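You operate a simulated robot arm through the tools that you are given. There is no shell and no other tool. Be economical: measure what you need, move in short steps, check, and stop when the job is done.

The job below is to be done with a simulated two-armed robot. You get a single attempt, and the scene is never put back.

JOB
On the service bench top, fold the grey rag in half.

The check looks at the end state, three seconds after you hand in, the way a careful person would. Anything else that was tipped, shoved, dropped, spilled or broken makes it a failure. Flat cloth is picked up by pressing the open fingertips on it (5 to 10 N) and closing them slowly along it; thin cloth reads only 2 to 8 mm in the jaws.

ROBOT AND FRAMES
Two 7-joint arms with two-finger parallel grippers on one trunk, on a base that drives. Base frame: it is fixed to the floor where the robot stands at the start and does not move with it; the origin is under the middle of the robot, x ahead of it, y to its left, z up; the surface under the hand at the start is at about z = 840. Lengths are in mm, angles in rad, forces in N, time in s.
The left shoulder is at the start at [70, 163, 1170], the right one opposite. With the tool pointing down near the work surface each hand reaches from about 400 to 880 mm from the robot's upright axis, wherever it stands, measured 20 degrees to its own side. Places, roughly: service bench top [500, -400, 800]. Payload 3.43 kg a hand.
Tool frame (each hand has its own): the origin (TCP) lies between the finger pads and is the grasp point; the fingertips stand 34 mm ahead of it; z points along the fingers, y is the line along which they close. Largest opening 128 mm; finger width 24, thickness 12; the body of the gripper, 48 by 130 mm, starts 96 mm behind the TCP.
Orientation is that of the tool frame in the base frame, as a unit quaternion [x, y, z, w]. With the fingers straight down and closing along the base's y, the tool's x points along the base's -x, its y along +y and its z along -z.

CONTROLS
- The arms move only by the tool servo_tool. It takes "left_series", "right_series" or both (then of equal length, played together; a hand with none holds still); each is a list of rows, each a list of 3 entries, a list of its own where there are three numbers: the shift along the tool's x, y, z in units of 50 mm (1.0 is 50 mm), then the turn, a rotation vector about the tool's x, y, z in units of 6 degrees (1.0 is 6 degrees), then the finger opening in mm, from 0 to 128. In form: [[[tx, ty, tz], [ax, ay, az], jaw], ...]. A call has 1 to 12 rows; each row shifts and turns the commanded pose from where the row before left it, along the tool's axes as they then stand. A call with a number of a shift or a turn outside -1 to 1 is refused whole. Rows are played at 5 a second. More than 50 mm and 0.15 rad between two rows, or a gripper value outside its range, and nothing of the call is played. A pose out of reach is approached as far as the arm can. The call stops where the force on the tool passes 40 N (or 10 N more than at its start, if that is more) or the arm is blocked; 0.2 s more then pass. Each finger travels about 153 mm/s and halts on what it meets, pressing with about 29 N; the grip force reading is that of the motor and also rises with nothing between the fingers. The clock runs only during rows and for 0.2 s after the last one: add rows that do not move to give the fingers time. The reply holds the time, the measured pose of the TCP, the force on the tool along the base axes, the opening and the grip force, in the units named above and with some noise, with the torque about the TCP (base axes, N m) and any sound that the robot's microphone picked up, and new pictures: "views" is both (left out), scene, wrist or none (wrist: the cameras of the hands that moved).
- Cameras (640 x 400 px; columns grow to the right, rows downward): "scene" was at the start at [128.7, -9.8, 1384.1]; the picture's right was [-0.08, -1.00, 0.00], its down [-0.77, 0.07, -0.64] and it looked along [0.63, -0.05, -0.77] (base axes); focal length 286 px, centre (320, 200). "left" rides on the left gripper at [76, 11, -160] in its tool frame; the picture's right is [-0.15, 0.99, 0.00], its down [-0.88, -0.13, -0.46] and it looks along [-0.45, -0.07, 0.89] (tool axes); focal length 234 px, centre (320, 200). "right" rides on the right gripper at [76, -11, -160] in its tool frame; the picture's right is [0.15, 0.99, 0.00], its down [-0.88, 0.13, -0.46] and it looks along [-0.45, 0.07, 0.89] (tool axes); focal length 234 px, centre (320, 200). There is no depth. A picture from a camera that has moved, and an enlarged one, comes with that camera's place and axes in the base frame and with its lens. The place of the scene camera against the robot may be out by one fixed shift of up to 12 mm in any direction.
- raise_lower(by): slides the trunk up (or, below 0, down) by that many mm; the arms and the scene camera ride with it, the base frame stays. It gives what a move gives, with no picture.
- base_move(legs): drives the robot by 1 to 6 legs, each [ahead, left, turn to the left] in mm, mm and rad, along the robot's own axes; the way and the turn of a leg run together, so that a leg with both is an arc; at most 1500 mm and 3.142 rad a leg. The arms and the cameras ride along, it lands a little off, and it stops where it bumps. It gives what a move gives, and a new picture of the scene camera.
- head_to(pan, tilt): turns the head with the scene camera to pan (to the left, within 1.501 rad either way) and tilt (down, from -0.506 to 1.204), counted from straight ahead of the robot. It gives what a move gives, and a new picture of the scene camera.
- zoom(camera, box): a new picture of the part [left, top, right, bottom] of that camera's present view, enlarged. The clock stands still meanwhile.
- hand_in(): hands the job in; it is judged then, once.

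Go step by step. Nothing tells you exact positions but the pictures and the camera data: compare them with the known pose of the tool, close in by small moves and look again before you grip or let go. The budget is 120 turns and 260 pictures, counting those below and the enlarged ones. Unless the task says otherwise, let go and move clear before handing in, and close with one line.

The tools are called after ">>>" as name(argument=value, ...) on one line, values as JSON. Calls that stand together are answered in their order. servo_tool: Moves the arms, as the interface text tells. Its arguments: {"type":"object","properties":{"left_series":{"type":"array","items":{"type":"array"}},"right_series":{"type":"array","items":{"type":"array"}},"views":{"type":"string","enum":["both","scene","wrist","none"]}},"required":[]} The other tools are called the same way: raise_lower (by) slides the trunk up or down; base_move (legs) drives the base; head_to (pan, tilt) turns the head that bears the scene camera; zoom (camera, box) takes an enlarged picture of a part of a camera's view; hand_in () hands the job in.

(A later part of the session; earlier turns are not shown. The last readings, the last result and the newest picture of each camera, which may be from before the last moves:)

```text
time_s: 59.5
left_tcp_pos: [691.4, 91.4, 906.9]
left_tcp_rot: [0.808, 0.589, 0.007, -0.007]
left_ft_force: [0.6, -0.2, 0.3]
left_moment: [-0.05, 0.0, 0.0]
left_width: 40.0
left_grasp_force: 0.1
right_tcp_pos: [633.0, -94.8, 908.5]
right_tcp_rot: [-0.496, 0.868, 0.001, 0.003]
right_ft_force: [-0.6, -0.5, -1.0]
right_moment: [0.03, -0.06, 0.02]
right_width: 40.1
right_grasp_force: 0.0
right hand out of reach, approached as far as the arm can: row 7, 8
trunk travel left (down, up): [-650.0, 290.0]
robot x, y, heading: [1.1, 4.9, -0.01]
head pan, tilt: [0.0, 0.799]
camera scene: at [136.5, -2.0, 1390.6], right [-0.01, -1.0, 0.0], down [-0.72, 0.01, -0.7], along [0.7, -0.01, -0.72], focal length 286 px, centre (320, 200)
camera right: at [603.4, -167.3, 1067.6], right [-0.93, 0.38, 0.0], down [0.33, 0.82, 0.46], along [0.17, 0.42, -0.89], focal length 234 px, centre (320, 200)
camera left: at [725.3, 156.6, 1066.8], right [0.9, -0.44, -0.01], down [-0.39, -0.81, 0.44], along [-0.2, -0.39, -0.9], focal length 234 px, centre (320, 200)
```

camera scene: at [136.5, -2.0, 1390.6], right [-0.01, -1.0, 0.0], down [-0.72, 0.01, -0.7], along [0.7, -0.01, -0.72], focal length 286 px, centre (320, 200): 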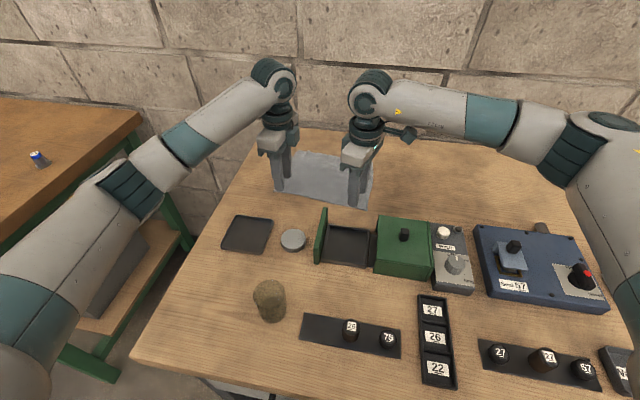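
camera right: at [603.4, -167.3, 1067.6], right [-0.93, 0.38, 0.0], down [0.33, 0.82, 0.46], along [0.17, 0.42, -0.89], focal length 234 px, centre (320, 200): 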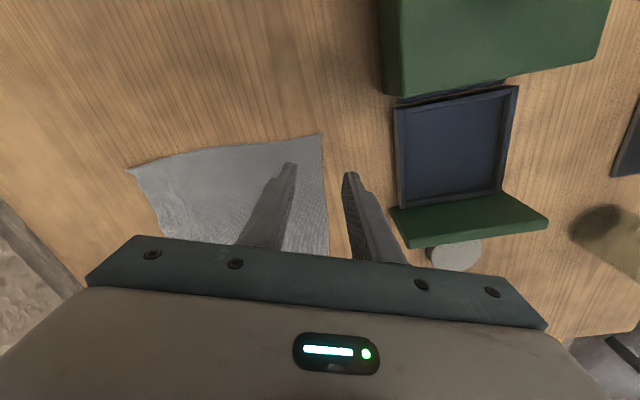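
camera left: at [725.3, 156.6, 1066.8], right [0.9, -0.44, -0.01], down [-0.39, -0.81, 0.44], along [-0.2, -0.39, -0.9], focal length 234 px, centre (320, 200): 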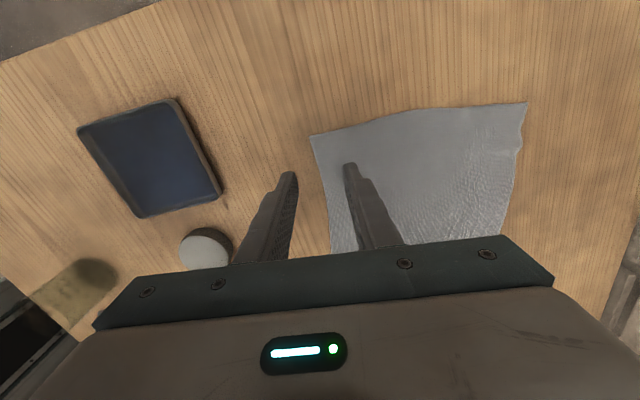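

The right yaw stopped about 13° short at its joint limit, which is acceptable. The jaws are centred on the near edge about 3 mm inside, so I'll descend to just above contact.

>>> servo_tool(left_series=[[[0, 0, 0.28], [0, 0, 0], 40], [[0, 0, 0.28], [0, 0, 0], 40], [[0, 0, 0.02], [0, 0, 0], 40], [[0, 0, 0], [0, 0, 0], 40]], right_series=[[[0, 0, 0.3], [0, 0, 0], 40], [[0, 0, 0.3], [0, 0, 0], 40], [[0, 0, 0.02], [0, 0, 0], 40], [[0, 0, 0], [0, 0, 0], 40]], views="wrist")

```text
time_s: 60.5
left_tcp_pos: [690.9, 91.2, 878.6]
left_tcp_rot: [0.808, 0.589, 0.006, -0.007]
left_ft_force: [0.4, -0.1, -0.5]
left_moment: [-0.01, 0.01, 0.0]
left_width: 39.7
left_grasp_force: 0.0
right_tcp_pos: [632.0, -95.2, 876.4]
right_tcp_rot: [-0.496, 0.868, 0.001, 0.002]
right_ft_force: [0.1, -0.3, 0.0]
right_moment: [0.01, 0.01, 0.02]
right_width: 39.5
right_grasp_force: 0.0
trunk travel left (down, up): [-650.0, 290.0]
robot x, y, heading: [6.0, 2.4, -0.007]
head pan, tilt: [0.0, 0.799]
camera right: at [603.9, -166.6, 1036.6], right [-0.93, 0.38, 0.0], down [0.33, 0.82, 0.46], along [0.17, 0.42, -0.89], focal length 234 px, centre (320, 200)
camera left: at [725.6, 157.4, 1037.1], right [0.9, -0.44, -0.01], down [-0.39, -0.81, 0.44], along [-0.2, -0.39, -0.9], focal length 234 px, centre (320, 200)
```

right: 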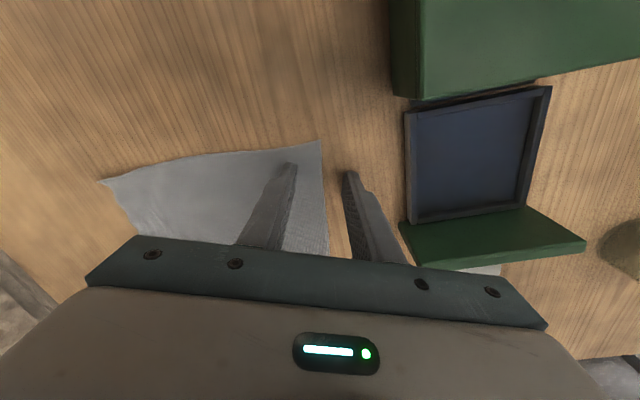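
left: 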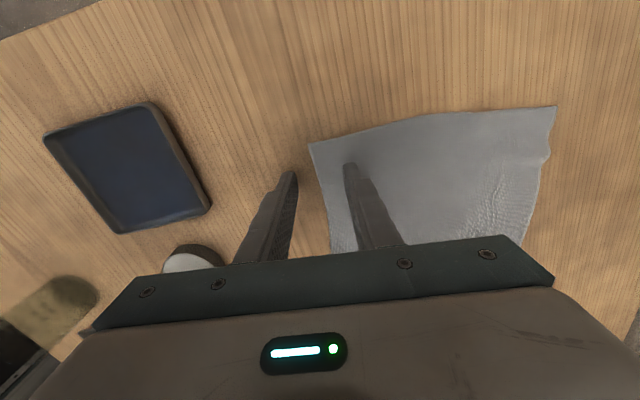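

>>> servo_tool(left_series=[[[0, 0, 0.03], [0, 0, 0], 40], [[0, 0, 0.02], [0, 0, 0], 40], [[0, 0, 0.02], [0, 0, 0], 40], [[0, 0, 0], [0, 0, 0], 40]], right_series=[[[0, 0, 0.02], [0, 0, 0], 40], [[0, 0, 0.016], [0, 0, 0], 40], [[0, 0, 0], [0, 0, 0], 40], [[0, 0, 0], [0, 0, 0], 40]], views="none")

```text
time_s: 61.5
left_tcp_pos: [689.5, 92.1, 875.7]
left_tcp_rot: [0.808, 0.59, 0.007, -0.007]
left_ft_force: [1.6, 0.5, 5.4]
left_moment: [-0.06, -0.12, 0.02]
left_width: 40.1
left_grasp_force: 0.8
right_tcp_pos: [631.9, -93.8, 875.3]
right_tcp_rot: [-0.497, 0.868, 0.0, 0.004]
right_ft_force: [0.9, 1.9, 4.4]
right_moment: [-0.04, -0.1, 0.03]
right_width: 40.0
right_grasp_force: 0.1
trunk travel left (down, up): [-650.0, 290.0]
robot x, y, heading: [6.7, 0.9, -0.008]
head pan, tilt: [0.0, 0.799]
```

The contact torque shows the force is on the far fingers, which rest on the cloth, as I wanted. I'll press slightly more and close slowly.

>>> servo_tool(left_series=[[[0, 0, 0.008], [0, 0, 0], 40], [[0, 0, 0], [0, 0, 0], 38], [[0, 0, 0], [0, 0, 0], 36], [[0, 0, 0], [0, 0, 0], 34], [[0, 0, 0], [0, 0, 0], 32], [[0, 0, 0], [0, 0, 0], 30], [[0, 0, 0], [0, 0, 0], 28], [[0, 0, 0], [0, 0, 0], 26], [[0, 0, 0], [0, 0, 0], 24], [[0, 0, 0], [0, 0, 0], 22], [[0, 0, 0], [0, 0, 0], 20]], right_series=[[[0, 0, 0.008], [0, 0, 0], 40], [[0, 0, 0], [0, 0, 0], 38], [[0, 0, 0], [0, 0, 0], 36], [[0, 0, 0], [0, 0, 0], 34], [[0, 0, 0], [0, 0, 0], 32], [[0, 0, 0], [0, 0, 0], 30], [[0, 0, 0], [0, 0, 0], 28], [[0, 0, 0], [0, 0, 0], 26], [[0, 0, 0], [0, 0, 0], 24], [[0, 0, 0], [0, 0, 0], 22], [[0, 0, 0], [0, 0, 0], 20]], views="wrist")

```text
time_s: 63.9
left_tcp_pos: [689.4, 92.4, 875.6]
left_tcp_rot: [0.808, 0.59, 0.007, -0.007]
left_ft_force: [0.7, -0.1, 9.2]
left_moment: [-0.11, -0.06, 0.03]
left_width: 19.5
left_grasp_force: 0.1
right_tcp_pos: [630.2, -94.8, 876.5]
right_tcp_rot: [-0.497, 0.868, 0.0, 0.003]
right_ft_force: [-1.9, 0.5, 9.6]
right_moment: [-0.12, 0.05, -0.04]
right_width: 18.7
right_grasp_force: 0.1
trunk travel left (down, up): [-650.0, 290.0]
robot x, y, heading: [2.3, 2.0, -0.008]
head pan, tilt: [0.0, 0.799]
camera right: at [601.3, -166.8, 1035.5], right [-0.93, 0.37, 0.0], down [0.33, 0.82, 0.46], along [0.18, 0.42, -0.89], focal length 234 px, centre (320, 200)
camera left: at [723.5, 157.7, 1035.2], right [0.9, -0.44, -0.01], down [-0.39, -0.81, 0.44], along [-0.2, -0.39, -0.9], focal length 234 px, centre (320, 200)
```

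right: 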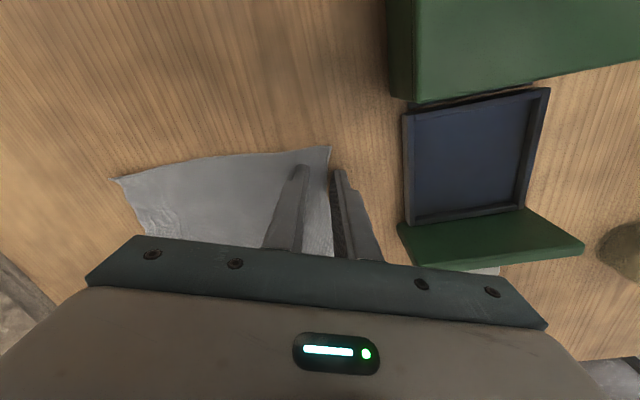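
left: 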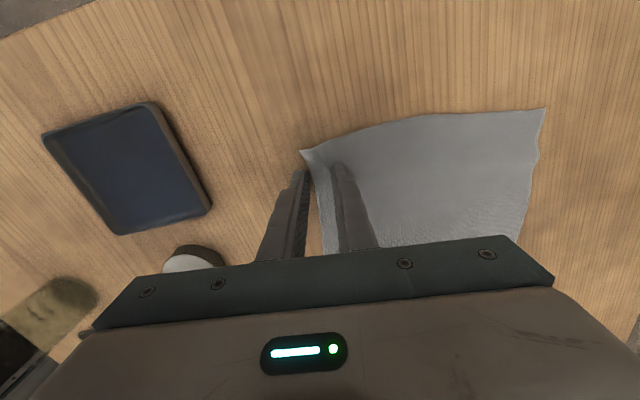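

The cloth is being dragged into the jaws as intended, so I'll close the rest of the way.

>>> servo_tool(left_series=[[[0, 0, 0], [0, 0, 0], 18], [[0, 0, 0], [0, 0, 0], 16], [[0, 0, 0], [0, 0, 0], 14], [[0, 0, 0], [0, 0, 0], 12], [[0, 0, 0], [0, 0, 0], 10], [[0, 0, 0], [0, 0, 0], 8], [[0, 0, 0], [0, 0, 0], 6], [[0, 0, 0], [0, 0, 0], 4], [[0, 0, 0], [0, 0, 0], 2], [[0, 0, 0], [0, 0, 0], 0], [[0, 0, 0], [0, 0, 0], 0]], right_series=[[[0, 0, 0], [0, 0, 0], 18], [[0, 0, 0], [0, 0, 0], 16], [[0, 0, 0], [0, 0, 0], 14], [[0, 0, 0], [0, 0, 0], 12], [[0, 0, 0], [0, 0, 0], 10], [[0, 0, 0], [0, 0, 0], 8], [[0, 0, 0], [0, 0, 0], 6], [[0, 0, 0], [0, 0, 0], 4], [[0, 0, 0], [0, 0, 0], 2], [[0, 0, 0], [0, 0, 0], 0], [[0, 0, 0], [0, 0, 0], 0]], views="wrist")

```text
time_s: 66.3
left_tcp_pos: [688.8, 92.4, 876.1]
left_tcp_rot: [0.808, 0.589, 0.007, -0.007]
left_ft_force: [0.7, -1.7, 11.5]
left_moment: [-0.19, -0.03, -0.01]
left_width: 2.0
left_grasp_force: 29.1
right_tcp_pos: [630.6, -94.8, 876.0]
right_tcp_rot: [-0.497, 0.868, 0.0, 0.004]
right_ft_force: [1.9, 0.9, 8.6]
right_moment: [-0.04, -0.06, -0.01]
right_width: 2.3
right_grasp_force: 29.1
trunk travel left (down, up): [-650.0, 290.0]
robot x, y, heading: [8.7, 2.1, -0.008]
head pan, tilt: [0.0, 0.799]
camera right: at [601.9, -167.4, 1035.5], right [-0.93, 0.38, 0.0], down [0.33, 0.82, 0.46], along [0.18, 0.43, -0.89], focal length 234 px, centre (320, 200)
camera left: at [724.0, 157.3, 1035.3], right [0.9, -0.44, -0.01], down [-0.39, -0.81, 0.44], along [-0.2, -0.39, -0.9], focal length 234 px, centre (320, 200)
```

right: 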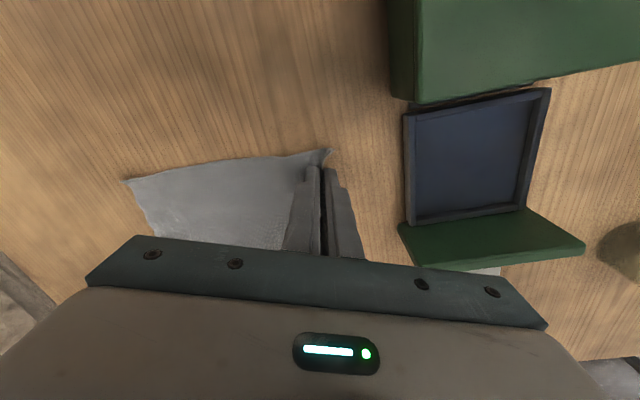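
left: 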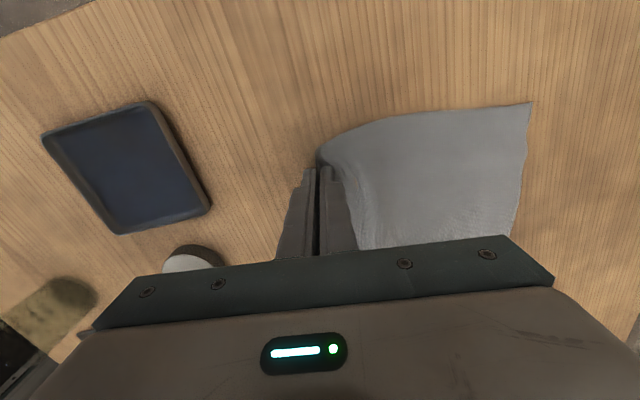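

Both hands grip with about 2 mm in the jaws. Now I'll arc the near edge up toward the far edge, whose corners measure about (862,77) and (798,-158), and stop halfway.

>>> servo_tool(left_series=[[[0.002, 0.028, -0.202], [0, 0, 0], 0], [[0.002, 0.028, -0.202], [0, 0, 0], 0], [[0.007, 0.082, -0.188], [0, 0, 0], 0], [[0.007, 0.082, -0.188], [0, 0, 0], 0], [[0.012, 0.13, -0.162], [0, 0, 0], 0], [[0.012, 0.13, -0.162], [0, 0, 0], 0], [[0.015, 0.17, -0.123], [0, 0, 0], 0], [[0.015, 0.17, -0.123], [0, 0, 0], 0], [[0.018, 0.197, -0.078], [0, 0, 0], 0], [[0.018, 0.197, -0.078], [0, 0, 0], 0], [[0.019, 0.211, -0.027], [0, 0, 0], 0], [[0.019, 0.211, -0.027], [0, 0, 0], 0]], right_series=[[[-0.009, -0.027, -0.202], [0, 0, 0], 0], [[-0.009, -0.027, -0.202], [0, 0, 0], 0], [[-0.025, -0.078, -0.188], [0, 0, 0], 0], [[-0.025, -0.078, -0.188], [0, 0, 0], 0], [[-0.04, -0.124, -0.162], [0, 0, 0], 0], [[-0.04, -0.124, -0.162], [0, 0, 0], 0], [[-0.052, -0.162, -0.123], [0, 0, 0], 0], [[-0.052, -0.162, -0.123], [0, 0, 0], 0], [[-0.06, -0.188, -0.078], [0, 0, 0], 0], [[-0.06, -0.188, -0.078], [0, 0, 0], 0], [[-0.065, -0.202, -0.027], [0, 0, 0], 0], [[-0.065, -0.202, -0.027], [0, 0, 0], 0]], views="both")

>>> zoom(camera="scene", box=[250, 110, 410, 210])

```text
time_s: 68.9
left_tcp_pos: [769.5, 69.3, 951.9]
left_tcp_rot: [0.809, 0.587, 0.003, -0.008]
left_ft_force: [-22.8, -27.2, -9.0]
left_moment: [-1.03, 0.84, 0.08]
left_width: 1.6
left_grasp_force: 28.5
right_tcp_pos: [635.3, -94.2, 895.8]
right_tcp_rot: [-0.496, 0.868, 0.001, 0.006]
right_ft_force: [23.1, 28.0, 8.6]
right_moment: [0.98, -0.75, -0.12]
right_width: 2.6
right_grasp_force: 29.4
right hand out of reach, approached as far as the arm can: row 3, 4, 5, 6, 7, 8, 9, 10, 11, 12
trunk travel left (down, up): [-650.0, 290.0]
robot x, y, heading: [2.7, 2.4, -0.01]
head pan, tilt: [0.0, 0.799]
camera scene: at [137.0, -2.4, 1390.5], right [-0.01, -1.0, 0.0], down [-0.72, 0.01, -0.7], along [0.7, -0.01, -0.72], focal length 286 px, centre (320, 200)
camera right: at [606.5, -167.6, 1055.2], right [-0.93, 0.38, -0.01], down [0.33, 0.82, 0.47], along [0.18, 0.43, -0.88], focal length 234 px, centre (320, 200)
camera left: at [805.2, 135.7, 1110.6], right [0.9, -0.45, -0.01], down [-0.39, -0.8, 0.44], along [-0.21, -0.39, -0.9], focal length 234 px, centre (320, 200)
```

scene: 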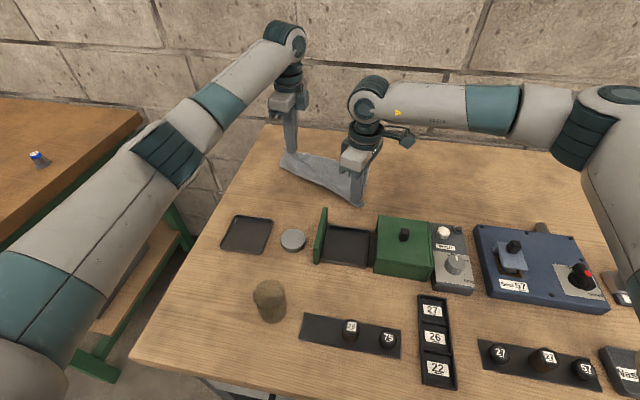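
right: 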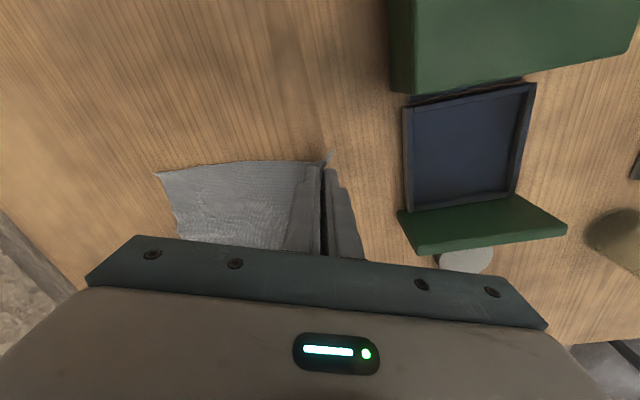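
left: 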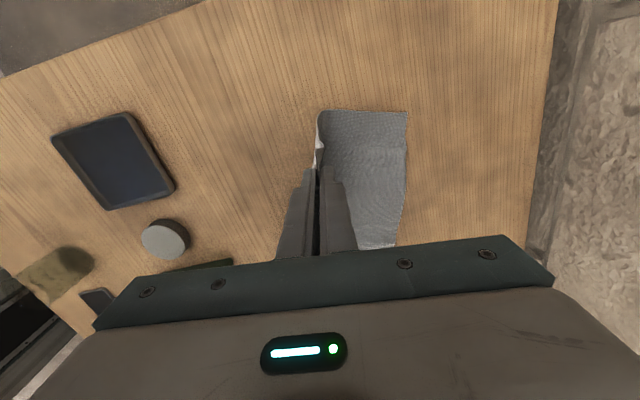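

```text
4.00 times, centred on (330, 160) of scene
camera zoom: at [137.0, -2.4, 1390.5], right [-0.01, -1.0, 0.0], down [-0.72, 0.01, -0.7], along [0.7, -0.01, -0.72], focal length 1144 px, centre (280, 360)
```

zoom: 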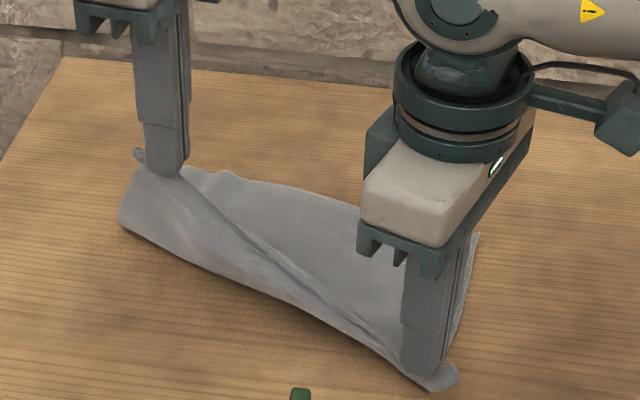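

The right wrist is stuck at its joint limit, so only the left moved and the cloth is pulled taut. I'll bring the left back and turn the right hand's yaw off its limit while it holds.

>>> servo_tool(left_series=[[[-0.019, -0.211, 0.027], [0, 0, 0], 0], [[-0.019, -0.211, 0.027], [0, 0, 0], 0], [[-0.018, -0.197, 0.078], [0, 0, 0], 0], [[-0.018, -0.197, 0.078], [0, 0, 0], 0], [[-0.015, -0.17, 0.123], [0, 0, 0], 0], [[-0.015, -0.17, 0.123], [0, 0, 0], 0], [[-0.012, -0.13, 0.162], [0, 0, 0], 0], [[-0.012, -0.13, 0.162], [0, 0, 0], 0], [[-0.007, -0.082, 0.188], [0, 0, 0], 0], [[-0.007, -0.082, 0.188], [0, 0, 0], 0], [[0, 0, 0], [0, 0, 0], 0]], right_series=[[[0, 0, 0], [0, 0, 0], 0], [[0, 0, 0], [0, 0, 0], 0], [[0, 0, 0], [0, 0, 0], 0], [[0, 0, 0], [0, 0, 0], 0], [[0, 0, 0], [0, 0, 0.5], 0], [[0, 0, 0], [0, 0, 0.5], 0], [[0, 0, 0], [0, 0, 0.5], 0], [[0, 0, 0], [0, 0, 0.5], 0], [[0, 0, 0], [0, 0, 0.5], 0], [[0, 0, 0], [0, 0, 0.5], 0], [[0, 0, 0], [0, 0, 0], 0]], views="wrist")

```text
time_s: 71.3
left_tcp_pos: [693.3, 92.1, 893.9]
left_tcp_rot: [0.808, 0.589, 0.007, -0.007]
left_ft_force: [-0.1, -1.9, 0.1]
left_moment: [-0.05, -0.01, 0.01]
left_width: 1.8
left_grasp_force: 28.8
right_tcp_pos: [633.3, -96.2, 893.4]
right_tcp_rot: [-0.354, 0.935, 0.001, 0.003]
right_ft_force: [-0.7, 2.3, -0.7]
right_moment: [0.05, -0.01, 0.06]
right_width: 2.3
right_grasp_force: 28.8
trunk travel left (down, up): [-650.0, 290.0]
robot x, y, heading: [2.4, -0.6, -0.002]
head pan, tilt: [0.0, 0.799]
camera right: at [584.9, -156.2, 1053.6], right [-0.77, 0.64, 0.0], down [0.57, 0.68, 0.46], along [0.3, 0.35, -0.89], focal length 234 px, centre (320, 200)
camera left: at [728.3, 157.0, 1053.8], right [0.9, -0.44, -0.01], down [-0.39, -0.81, 0.44], along [-0.2, -0.39, -0.9], focal length 234 px, centre (320, 200)
```

right: 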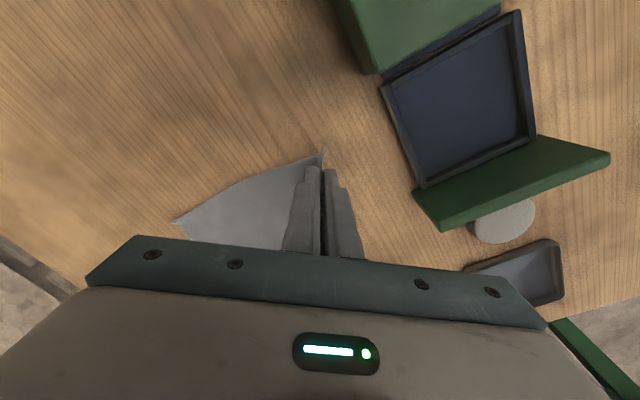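
left: 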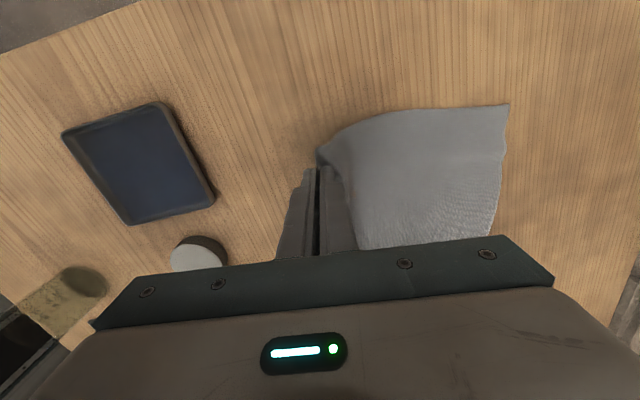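

>>> servo_tool(left_series=[[[0, 0, 0], [0, 0, 0], 0], [[0.007, 0.082, -0.188], [0, 0, 0], 0], [[0.007, 0.082, -0.188], [0, 0, 0], 0], [[0.012, 0.13, -0.162], [0, 0, 0], 0], [[0.012, 0.13, -0.162], [0, 0, 0], 0], [[0.015, 0.17, -0.123], [0, 0, 0], 0], [[0.015, 0.17, -0.123], [0, 0, 0], 0]], right_series=[[[0, 0, 0], [0, 0, 1], 0], [[-0.055, -0.061, -0.188], [0, 0, 0], 0], [[-0.055, -0.061, -0.188], [0, 0, 0], 0], [[-0.087, -0.097, -0.162], [0, 0, 0], 0], [[-0.087, -0.097, -0.162], [0, 0, 0], 0], [[-0.113, -0.127, -0.123], [0, 0, 0], 0], [[-0.113, -0.127, -0.123], [0, 0, 0], 0]], views="none")

```text
time_s: 72.9
left_tcp_pos: [730.2, 80.7, 941.5]
left_tcp_rot: [0.808, 0.59, 0.006, -0.008]
left_ft_force: [-0.6, -1.9, 0.4]
left_moment: [-0.06, 0.04, 0.03]
left_width: 2.0
left_grasp_force: 29.0
right_tcp_pos: [671.0, -104.2, 940.3]
right_tcp_rot: [-0.305, 0.952, 0.0, 0.001]
right_ft_force: [-0.5, 2.5, 0.2]
right_moment: [0.04, 0.01, 0.07]
right_width: 2.4
right_grasp_force: 28.4
trunk travel left (down, up): [-650.0, 290.0]
robot x, y, heading: [6.6, 3.9, -0.011]
head pan, tilt: [0.0, 0.799]
```

Both hands now move together with low tension, so I'll continue to the top of the arc and look.

>>> servo_tool(left_series=[[[0.018, 0.197, -0.078], [0, 0, 0], 0], [[0.018, 0.197, -0.078], [0, 0, 0], 0], [[0.019, 0.211, -0.04], [0, 0, 0], 0], [[0.019, 0.211, -0.04], [0, 0, 0], 0], [[0, 0, 0], [0, 0, 0], 0]], right_series=[[[-0.132, -0.148, -0.078], [0, 0, 0], 0], [[-0.132, -0.148, -0.078], [0, 0, 0], 0], [[-0.141, -0.158, -0.04], [0, 0, 0], 0], [[-0.141, -0.158, -0.04], [0, 0, 0], 0], [[0, 0, 0], [0, 0, 0], 0]], views="both")

>>> zoom(camera="scene", box=[250, 110, 410, 210])

```text
time_s: 74.1
left_tcp_pos: [770.7, 72.6, 953.1]
left_tcp_rot: [0.808, 0.589, 0.006, -0.008]
left_ft_force: [-0.3, -1.0, 0.8]
left_moment: [-0.07, -0.02, -0.02]
left_width: 1.9
left_grasp_force: 29.1
right_tcp_pos: [710.7, -113.5, 953.7]
right_tcp_rot: [-0.305, 0.952, 0.001, 0.002]
right_ft_force: [0.2, 1.8, 0.6]
right_moment: [0.07, -0.01, 0.07]
right_width: 2.4
right_grasp_force: 29.3
trunk travel left (down, up): [-650.0, 290.0]
robot x, y, heading: [2.5, 0.5, -0.013]
head pan, tilt: [0.0, 0.799]
camera scene: at [136.8, -1.7, 1390.6], right [-0.01, -1.0, 0.0], down [-0.72, 0.01, -0.7], along [0.7, -0.01, -0.72], focal length 286 px, centre (320, 200)
camera right: at [656.1, -168.0, 1113.3], right [-0.69, 0.72, 0.0], down [0.64, 0.62, 0.46], along [0.33, 0.32, -0.89], focal length 234 px, centre (320, 200)
camera left: at [805.6, 138.3, 1113.0], right [0.9, -0.44, -0.01], down [-0.39, -0.81, 0.44], along [-0.2, -0.39, -0.9], focal length 234 px, centre (320, 200)
```

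scene: 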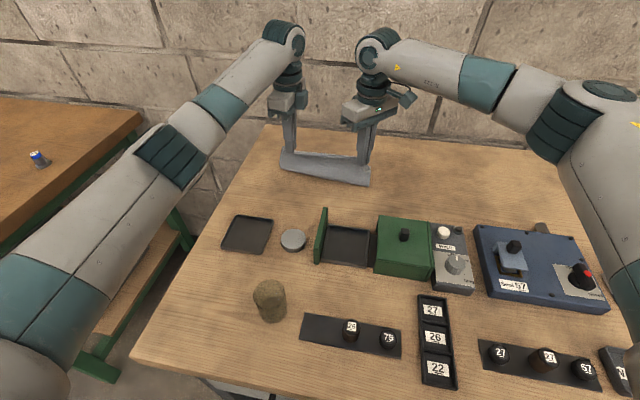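
right: 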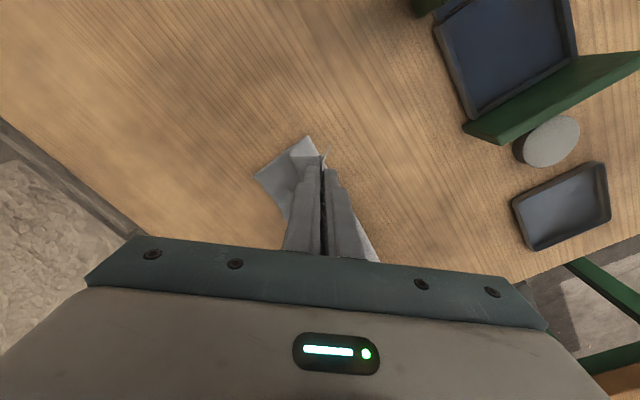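
left: 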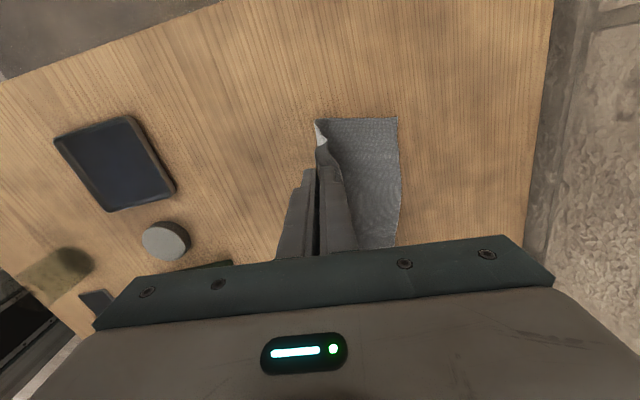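

```text
4.00 times, centred on (330, 160) of scene
camera zoom: at [136.8, -1.7, 1390.6], right [-0.01, -1.0, 0.0], down [-0.72, 0.01, -0.7], along [0.7, -0.01, -0.72], focal length 1144 px, centre (280, 360)
```

zoom: 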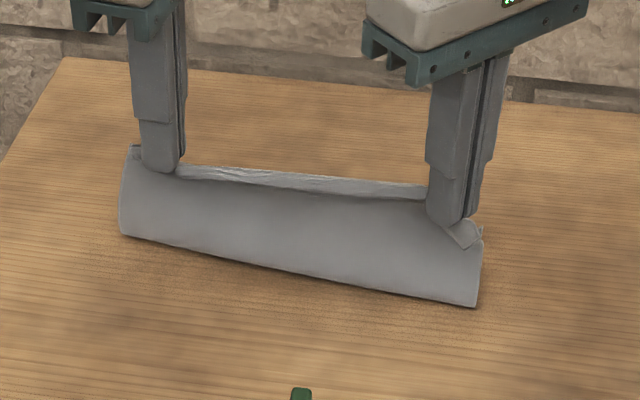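

The sheet hangs cleanly from both hands. I'll tilt the left slightly for reach and lower the edge onto the far edge, stopping about 14 mm above the cloth.

>>> servo_tool(left_series=[[[0, 0, 0], [-0.83, 0, 0], 0], [[0, 0, 0], [-0.83, 0, 0], 0], [[0.02, 0.274, 0.078], [0, 0, 0], 0], [[0.02, 0.256, 0.128], [0, 0, 0], 0], [[0.02, 0.224, 0.176], [0, 0, 0], 0], [[0.02, 0.186, 0.214], [0, 0, 0], 0], [[0.02, 0.14, 0.246], [0, 0, 0], 0], [[0.02, 0.09, 0.27], [0, 0, 0], 0], [[0.02, 0.036, 0.28], [0, 0, 0], 0], [[0, 0, 0], [0, 0, 0], 0]], right_series=[[[0, 0, 0], [0, 0, 0], 0], [[0, 0, 0], [0, 0, 0], 0], [[-0.23, -0.215, 0.029], [0, 0, 0], 0], [[-0.222, -0.207, 0.086], [0, 0, 0], 0], [[-0.204, -0.19, 0.14], [0, 0, 0], 0], [[-0.178, -0.166, 0.186], [0, 0, 0], 0], [[-0.146, -0.136, 0.227], [0, 0, 0], 0], [[-0.11, -0.102, 0.26], [0, 0, 0], 0], [[-0.067, -0.063, 0.282], [0, 0, 0], 0], [[0, 0, 0], [0, 0, 0], 0]], views="both")

>>> zoom(camera="scene", box=[250, 110, 410, 210])

```text
time_s: 76.3
left_tcp_pos: [841.9, 59.1, 894.7]
left_tcp_rot: [0.806, 0.586, 0.057, 0.064]
left_ft_force: [-3.3, -7.0, 2.0]
left_moment: [-0.29, 0.14, -0.06]
left_width: 2.0
left_grasp_force: 29.3
right_tcp_pos: [761.6, -119.6, 934.6]
right_tcp_rot: [-0.305, 0.952, 0.001, 0.002]
right_ft_force: [3.7, 7.3, -1.6]
right_moment: [0.13, -0.04, 0.08]
right_width: 2.5
right_grasp_force: 28.7
right hand out of reach, approached as far as the arm can: row 6, 7, 8, 9
trunk travel left (down, up): [-650.0, 290.0]
robot x, y, heading: [7.6, 2.2, -0.018]
head pan, tilt: [0.0, 0.799]
camera scene: at [136.9, -1.8, 1390.5], right [-0.01, -1.0, 0.0], down [-0.72, 0.01, -0.7], along [0.7, -0.01, -0.72], focal length 286 px, centre (320, 200)
camera right: at [706.3, -173.9, 1095.7], right [-0.69, 0.72, 0.0], down [0.64, 0.62, 0.46], along [0.33, 0.32, -0.89], focal length 234 px, centre (320, 200)
camera left: at [849.2, 132.8, 1054.4], right [0.88, -0.44, 0.16], down [-0.47, -0.78, 0.41], along [-0.05, -0.44, -0.9], focal length 234 px, centre (320, 200)
```

scene: 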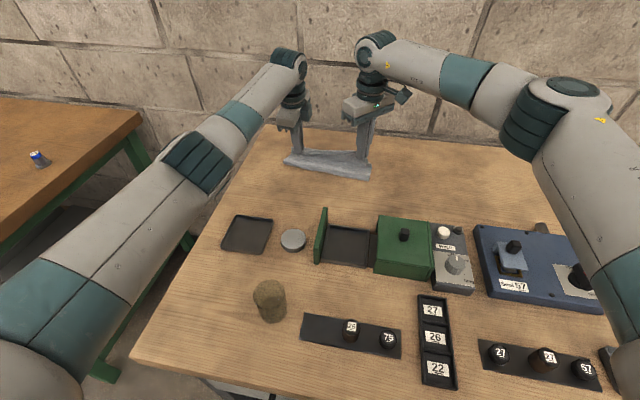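
right: 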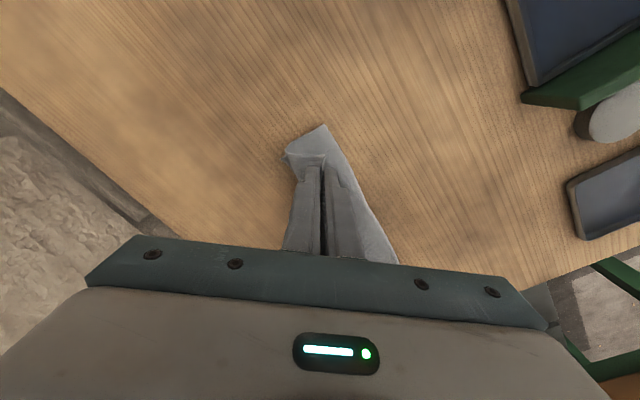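
left: 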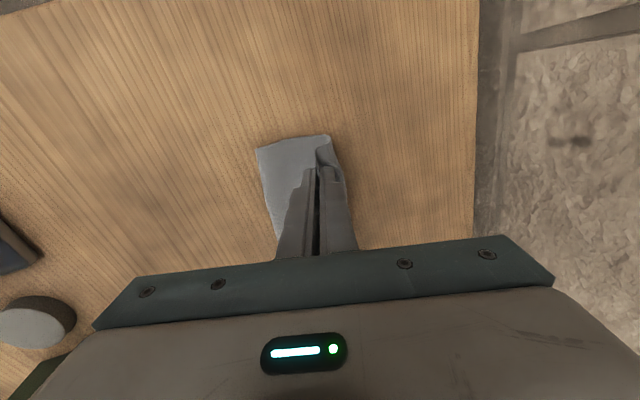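

```text
4.00 times, centred on (330, 160) of scene
camera zoom: at [136.9, -1.8, 1390.5], right [-0.01, -1.0, 0.0], down [-0.72, 0.01, -0.7], along [0.7, -0.01, -0.72], focal length 1144 px, centre (280, 360)
```

zoom: 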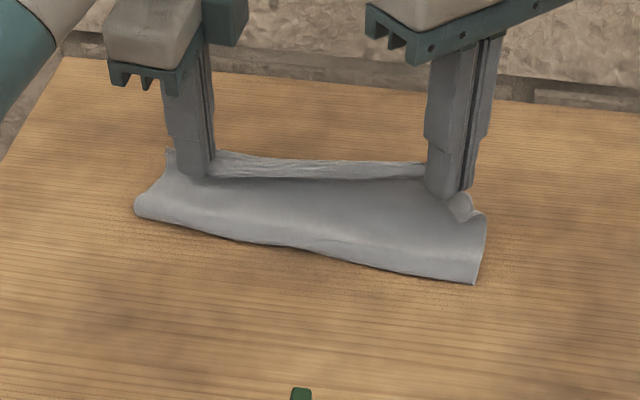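

The right hand hit its yaw limit again partway. I'll unwind its yaw a further 18° and then bring it down to match the left.

>>> servo_tool(right_series=[[[0, 0, 0], [0, 0, 1], 0], [[0, 0, 0], [0, 0, 1], 0], [[0, 0, 0], [0, 0, 1], 0], [[-0.2, -0.09, 0.1], [0, 0, 0], 0], [[-0.15, -0.07, 0.2], [0, 0, 0], 0], [[-0.1, -0.05, 0.25], [0, 0, 0], 0], [[-0.08, -0.05, 0.25], [0, 0, 0], 0], [[0, 0, 0], [0, 0, 0], 0]], views="both")

>>> zoom(camera="scene", box=[250, 110, 410, 210])

```text
time_s: 78.1
left_tcp_pos: [840.6, 59.4, 896.1]
left_tcp_rot: [0.805, 0.587, 0.058, 0.061]
left_ft_force: [-0.5, -3.2, 0.2]
left_moment: [-0.12, 0.03, -0.02]
left_width: 2.1
left_grasp_force: 29.5
right_tcp_pos: [791.2, -125.5, 895.9]
right_tcp_rot: [-0.152, 0.988, 0.002, 0.003]
right_ft_force: [0.9, 2.1, 0.3]
right_moment: [0.1, -0.02, 0.1]
right_width: 2.4
right_grasp_force: 29.0
trunk travel left (down, up): [-650.0, 290.0]
robot x, y, heading: [5.6, 1.5, -0.011]
head pan, tilt: [0.0, 0.799]
camera scene: at [136.7, -2.1, 1390.6], right [-0.01, -1.0, 0.0], down [-0.72, 0.01, -0.7], along [0.7, -0.01, -0.72], focal length 286 px, centre (320, 200)
camera right: at [721.8, -159.7, 1055.8], right [-0.44, 0.9, 0.0], down [0.8, 0.39, 0.46], along [0.41, 0.2, -0.89], focal length 234 px, centre (320, 200)
```

scene: 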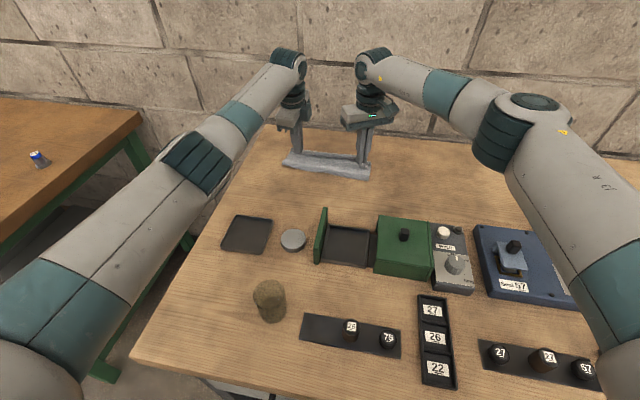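
right: 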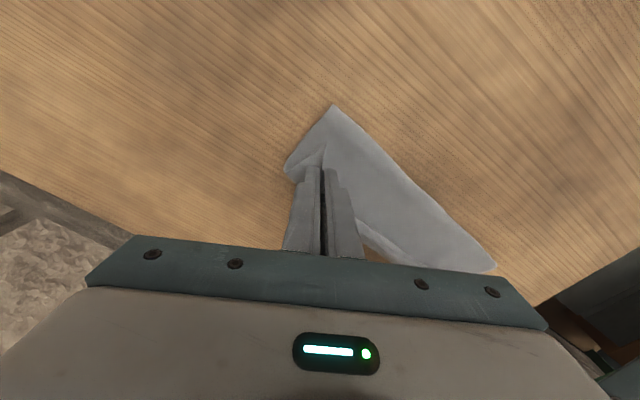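

```text
4.00 times, centred on (330, 160) of scene
camera zoom: at [136.7, -2.1, 1390.6], right [-0.01, -1.0, 0.0], down [-0.72, 0.01, -0.7], along [0.7, -0.01, -0.72], focal length 1144 px, centre (280, 360)
```

zoom: 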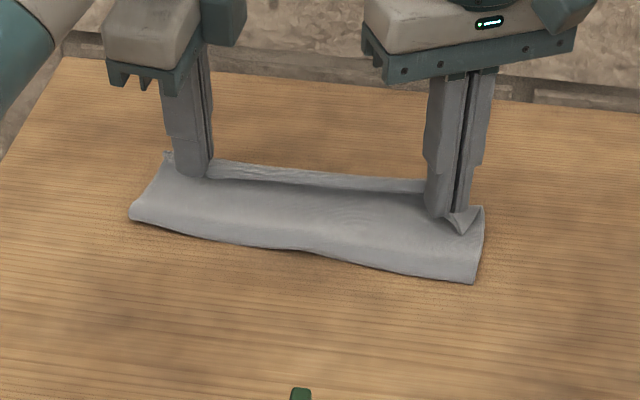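

Both hands are level above the far edge. I'll lower them, draw 10 mm toward the far side to take up slack, then open gently and rise.

>>> servo_tool(left_series=[[[0, -0.02, 0.12], [0, 0, 0], 0], [[0, 0.05, 0.1], [0, 0, 0], 0], [[0, 0.1, 0], [0, 0, 0], 0], [[0, 0.1, 0], [0, 0, 0], 0], [[0, 0, 0], [0, 0, 0], 4], [[0, 0, 0], [0, 0, 0], 10], [[0, 0, -0.1], [0, 0, 0], 14], [[0, 0, -0.4], [0, 0, 0], 16], [[0, 0, -1], [0, 0, 0], 16], [[0, 0, -1], [0, 0, 0], 16]], right_series=[[[0, 0, 0.14], [0, 0, 0], 0], [[-0.06, -0.03, 0.12], [0, 0, 0], 0], [[-0.09, -0.05, 0], [0, 0, 0], 0], [[-0.09, -0.05, 0], [0, 0, 0], 0], [[0, 0, 0], [0, 0, 0], 4], [[0, 0, 0], [0, 0, 0], 10], [[0, 0, -0.1], [0, 0, 0], 14], [[0, 0, -0.4], [0, 0, 0], 16], [[0, 0, -1], [0, 0, 0], 16], [[0, 0, -1], [0, 0, 0], 16]], views="both")

>>> zoom(camera="scene", box=[250, 110, 410, 210])

```text
time_s: 80.3
left_tcp_pos: [830.6, 61.0, 1011.7]
left_tcp_rot: [0.805, 0.587, 0.058, 0.062]
left_ft_force: [0.1, 0.4, 0.3]
left_moment: [-0.01, -0.02, 0.02]
left_width: 16.0
left_grasp_force: 0.1
right_tcp_pos: [801.4, -125.7, 1008.9]
right_tcp_rot: [-0.153, 0.988, 0.001, 0.003]
right_ft_force: [-0.3, -0.8, -0.5]
right_moment: [0.0, -0.02, 0.0]
right_width: 15.9
right_grasp_force: 0.0
trunk travel left (down, up): [-650.0, 290.0]
robot x, y, heading: [3.8, 1.4, -0.003]
head pan, tilt: [0.0, 0.799]
camera scene: at [134.8, -1.7, 1390.6], right [-0.01, -1.0, 0.0], down [-0.72, 0.01, -0.7], along [0.7, -0.01, -0.72], focal length 286 px, centre (320, 200)
camera right: at [732.4, -161.9, 1168.5], right [-0.44, 0.9, 0.0], down [0.8, 0.39, 0.46], along [0.41, 0.2, -0.89], focal length 234 px, centre (320, 200)
camera left: at [839.3, 134.2, 1171.1], right [0.88, -0.44, 0.16], down [-0.47, -0.78, 0.41], along [-0.05, -0.44, -0.9], focal length 234 px, centre (320, 200)
```

scene: 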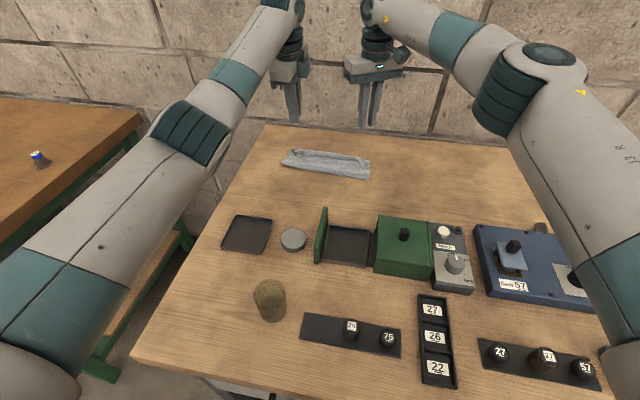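
right: 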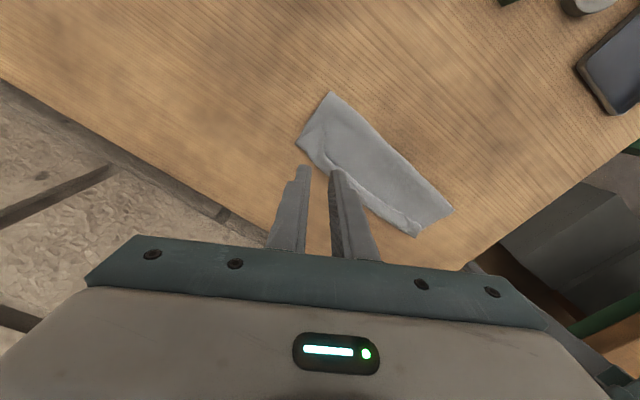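
left: 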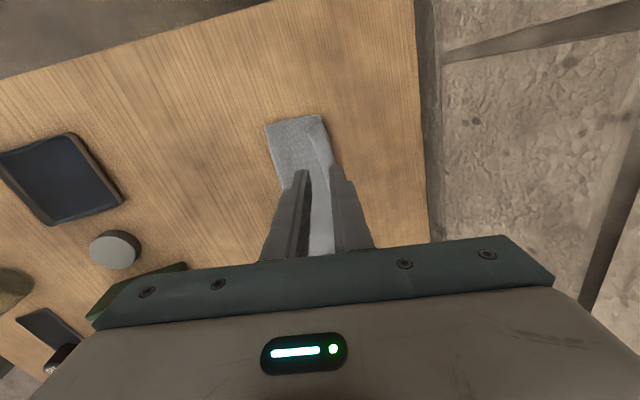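

```text
4.00 times, centred on (330, 160) of scene
camera zoom: at [134.8, -1.7, 1390.6], right [-0.01, -1.0, 0.0], down [-0.72, 0.01, -0.7], along [0.7, -0.01, -0.72], focal length 1144 px, centre (280, 360)
```

zoom: 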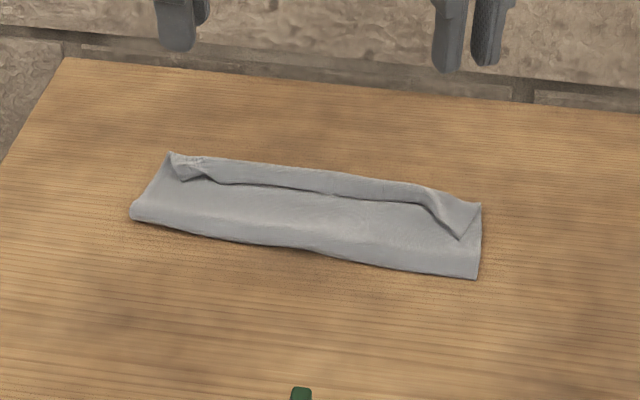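

The rag is folded, but the moved edge is turned back on itself by about 25 mm along the far side, and that needs correcting. I'll look closer at the flap from the hand cameras.

>>> zoom(camera="right", box=[270, 70, 470, 250])

>>> zoom(camera="scene", box=[275, 140, 375, 185])

```text
2.22 times, centred on (370, 160) of right
camera zoom: at [732.4, -161.9, 1168.5], right [-0.44, 0.9, 0.0], down [0.8, 0.39, 0.46], along [0.41, 0.2, -0.89], focal length 520 px, centre (209, 289)
```

zoom: 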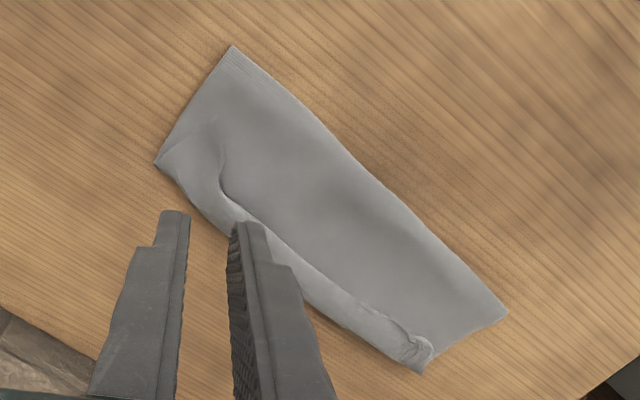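

```text
6.40 times, centred on (325, 162) of scene
camera zoom: at [134.8, -1.7, 1390.6], right [-0.01, -1.0, 0.0], down [-0.72, 0.01, -0.7], along [0.7, -0.01, -0.72], focal length 1830 px, centre (288, 440)
```

zoom: 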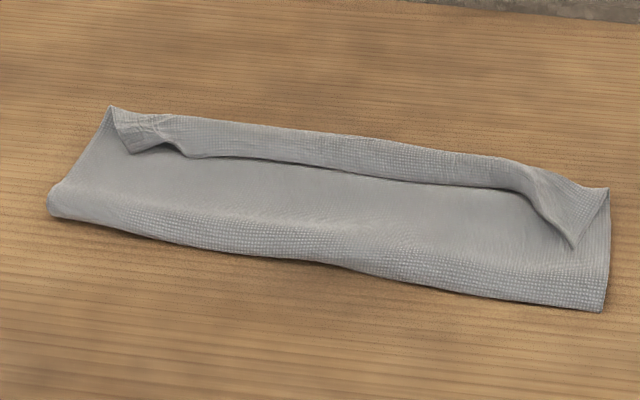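

The right-hand flap lies directly below the right hand. I'll pin the strip near its crease with the left fingertips, and try rolling the flap over by dragging it gently toward the far side with the right.

>>> servo_tool(left_series=[[[-0.58, -0.18, 0], [0, 0, 0], 8], [[-0.58, -0.18, 0], [0, 0, 0], 0], [[0, -0.15, 0.8], [0, 0, 0], 0], [[0, -0.15, 0.8], [0, 0, 0], 0], [[0, -0.12, 0.78], [0, 0, 0], 0], [[0, 0, 0], [0, 0, 0], 0]], right_series=[[[0, 0, 0], [0, 0, 0], 8], [[0, 0, 0], [0, 0, 0], 0], [[0, 0, 0.8], [0, 0, 0], 0], [[0, 0, 0.8], [0, 0, 0], 0], [[0, 0, 0.76], [0, 0, 0], 0], [[0, 0, 0], [0, 0, 0], 0]], views="both")

```text
time_s: 81.7
left_tcp_pos: [797.0, 10.6, 883.9]
left_tcp_rot: [0.805, 0.587, 0.057, 0.062]
left_ft_force: [-0.1, 0.3, 0.3]
left_moment: [0.01, -0.01, -0.04]
left_width: 0.0
left_grasp_force: 28.9
right_tcp_pos: [803.6, -127.8, 890.1]
right_tcp_rot: [-0.154, 0.988, 0.001, 0.002]
right_ft_force: [-0.3, 0.2, -0.2]
right_moment: [0.02, -0.06, 0.0]
right_width: 0.0
right_grasp_force: 28.3
trunk travel left (down, up): [-650.0, 290.0]
robot x, y, heading: [7.6, 1.6, -0.008]
head pan, tilt: [0.0, 0.799]
camera scene: at [136.3, -2.0, 1390.6], right [-0.01, -1.0, 0.0], down [-0.72, 0.01, -0.7], along [0.7, -0.01, -0.72], focal length 286 px, centre (320, 200)
camera right: at [735.2, -161.9, 1049.9], right [-0.44, 0.9, 0.0], down [0.8, 0.39, 0.46], along [0.41, 0.2, -0.89], focal length 234 px, centre (320, 200)
camera left: at [805.4, 84.4, 1043.9], right [0.88, -0.44, 0.16], down [-0.47, -0.78, 0.41], along [-0.05, -0.44, -0.9], focal length 234 px, centre (320, 200)
```

scene: 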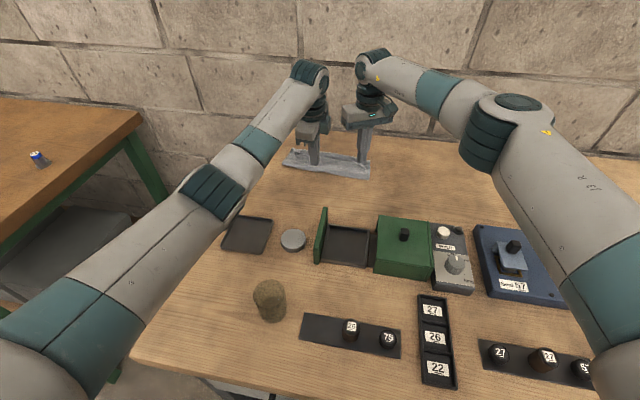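
right: 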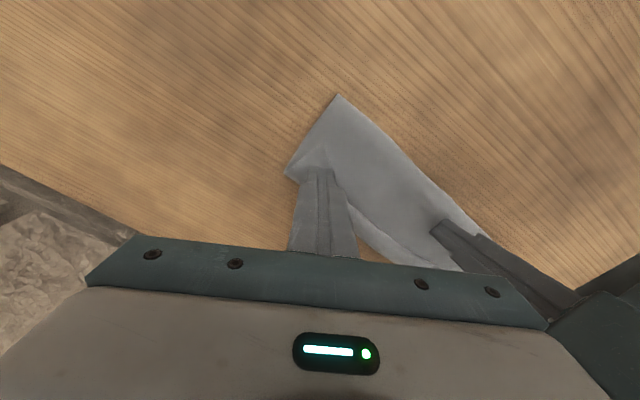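
left: 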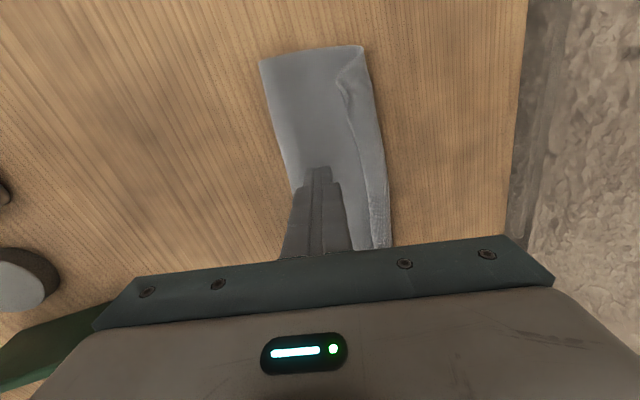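

>>> servo_tool(left_series=[[[0, 0, 0.05], [0, 0, 0], 0], [[0, 0, 0.03], [0, 0, 0], 0], [[0, 0, 0.03], [0, 0, 0], 0], [[0, 0, 0], [0, 0, 0], 0]], right_series=[[[0, 0, 0.1], [0, 0, 0], 0], [[0, 0, 0.05], [0, 0, 0], 0], [[0, 0, 0.03], [0, 0, 0], 0], [[0, 0, 0], [0, 0, 0], 0]], views="none")

```text
time_s: 82.7
left_tcp_pos: [799.1, 11.5, 878.6]
left_tcp_rot: [0.805, 0.587, 0.057, 0.063]
left_ft_force: [0.0, 0.1, -0.5]
left_moment: [0.02, -0.02, 0.03]
left_width: 0.3
left_grasp_force: 28.6
right_tcp_pos: [804.0, -125.7, 881.1]
right_tcp_rot: [-0.153, 0.988, 0.002, 0.002]
right_ft_force: [0.1, -0.8, 0.9]
right_moment: [0.05, -0.03, -0.01]
right_width: 0.0
right_grasp_force: 29.0
trunk travel left (down, up): [-650.0, 290.0]
robot x, y, heading: [4.0, 1.6, -0.006]
head pan, tilt: [0.0, 0.799]
```

>>> servo_tool(left_series=[[[0, 0, 0.03], [0, 0, 0], 0], [[0, 0, 0.02], [0, 0, 0], 0], [[0, 0, 0], [0, 0, 0], 0]], right_series=[[[0, 0, 0.03], [0, 0, 0], 0], [[0, 0, 0.02], [0, 0, 0], 0], [[0, 0, 0], [0, 0, 0], 0]], views="none")

```text
time_s: 83.5
left_tcp_pos: [798.7, 11.7, 877.3]
left_tcp_rot: [0.805, 0.587, 0.058, 0.063]
left_ft_force: [-1.5, -0.3, 4.2]
left_moment: [-0.03, 0.09, 0.0]
left_width: 0.0
left_grasp_force: 29.3
right_tcp_pos: [803.6, -126.6, 878.1]
right_tcp_rot: [-0.152, 0.988, 0.0, 0.002]
right_ft_force: [0.3, 0.6, 0.5]
right_moment: [0.0, -0.02, 0.02]
right_width: 0.2
right_grasp_force: 28.6
trunk travel left (down, up): [-650.0, 290.0]
robot x, y, heading: [4.2, 2.4, -0.011]
head pan, tilt: [0.0, 0.799]
```

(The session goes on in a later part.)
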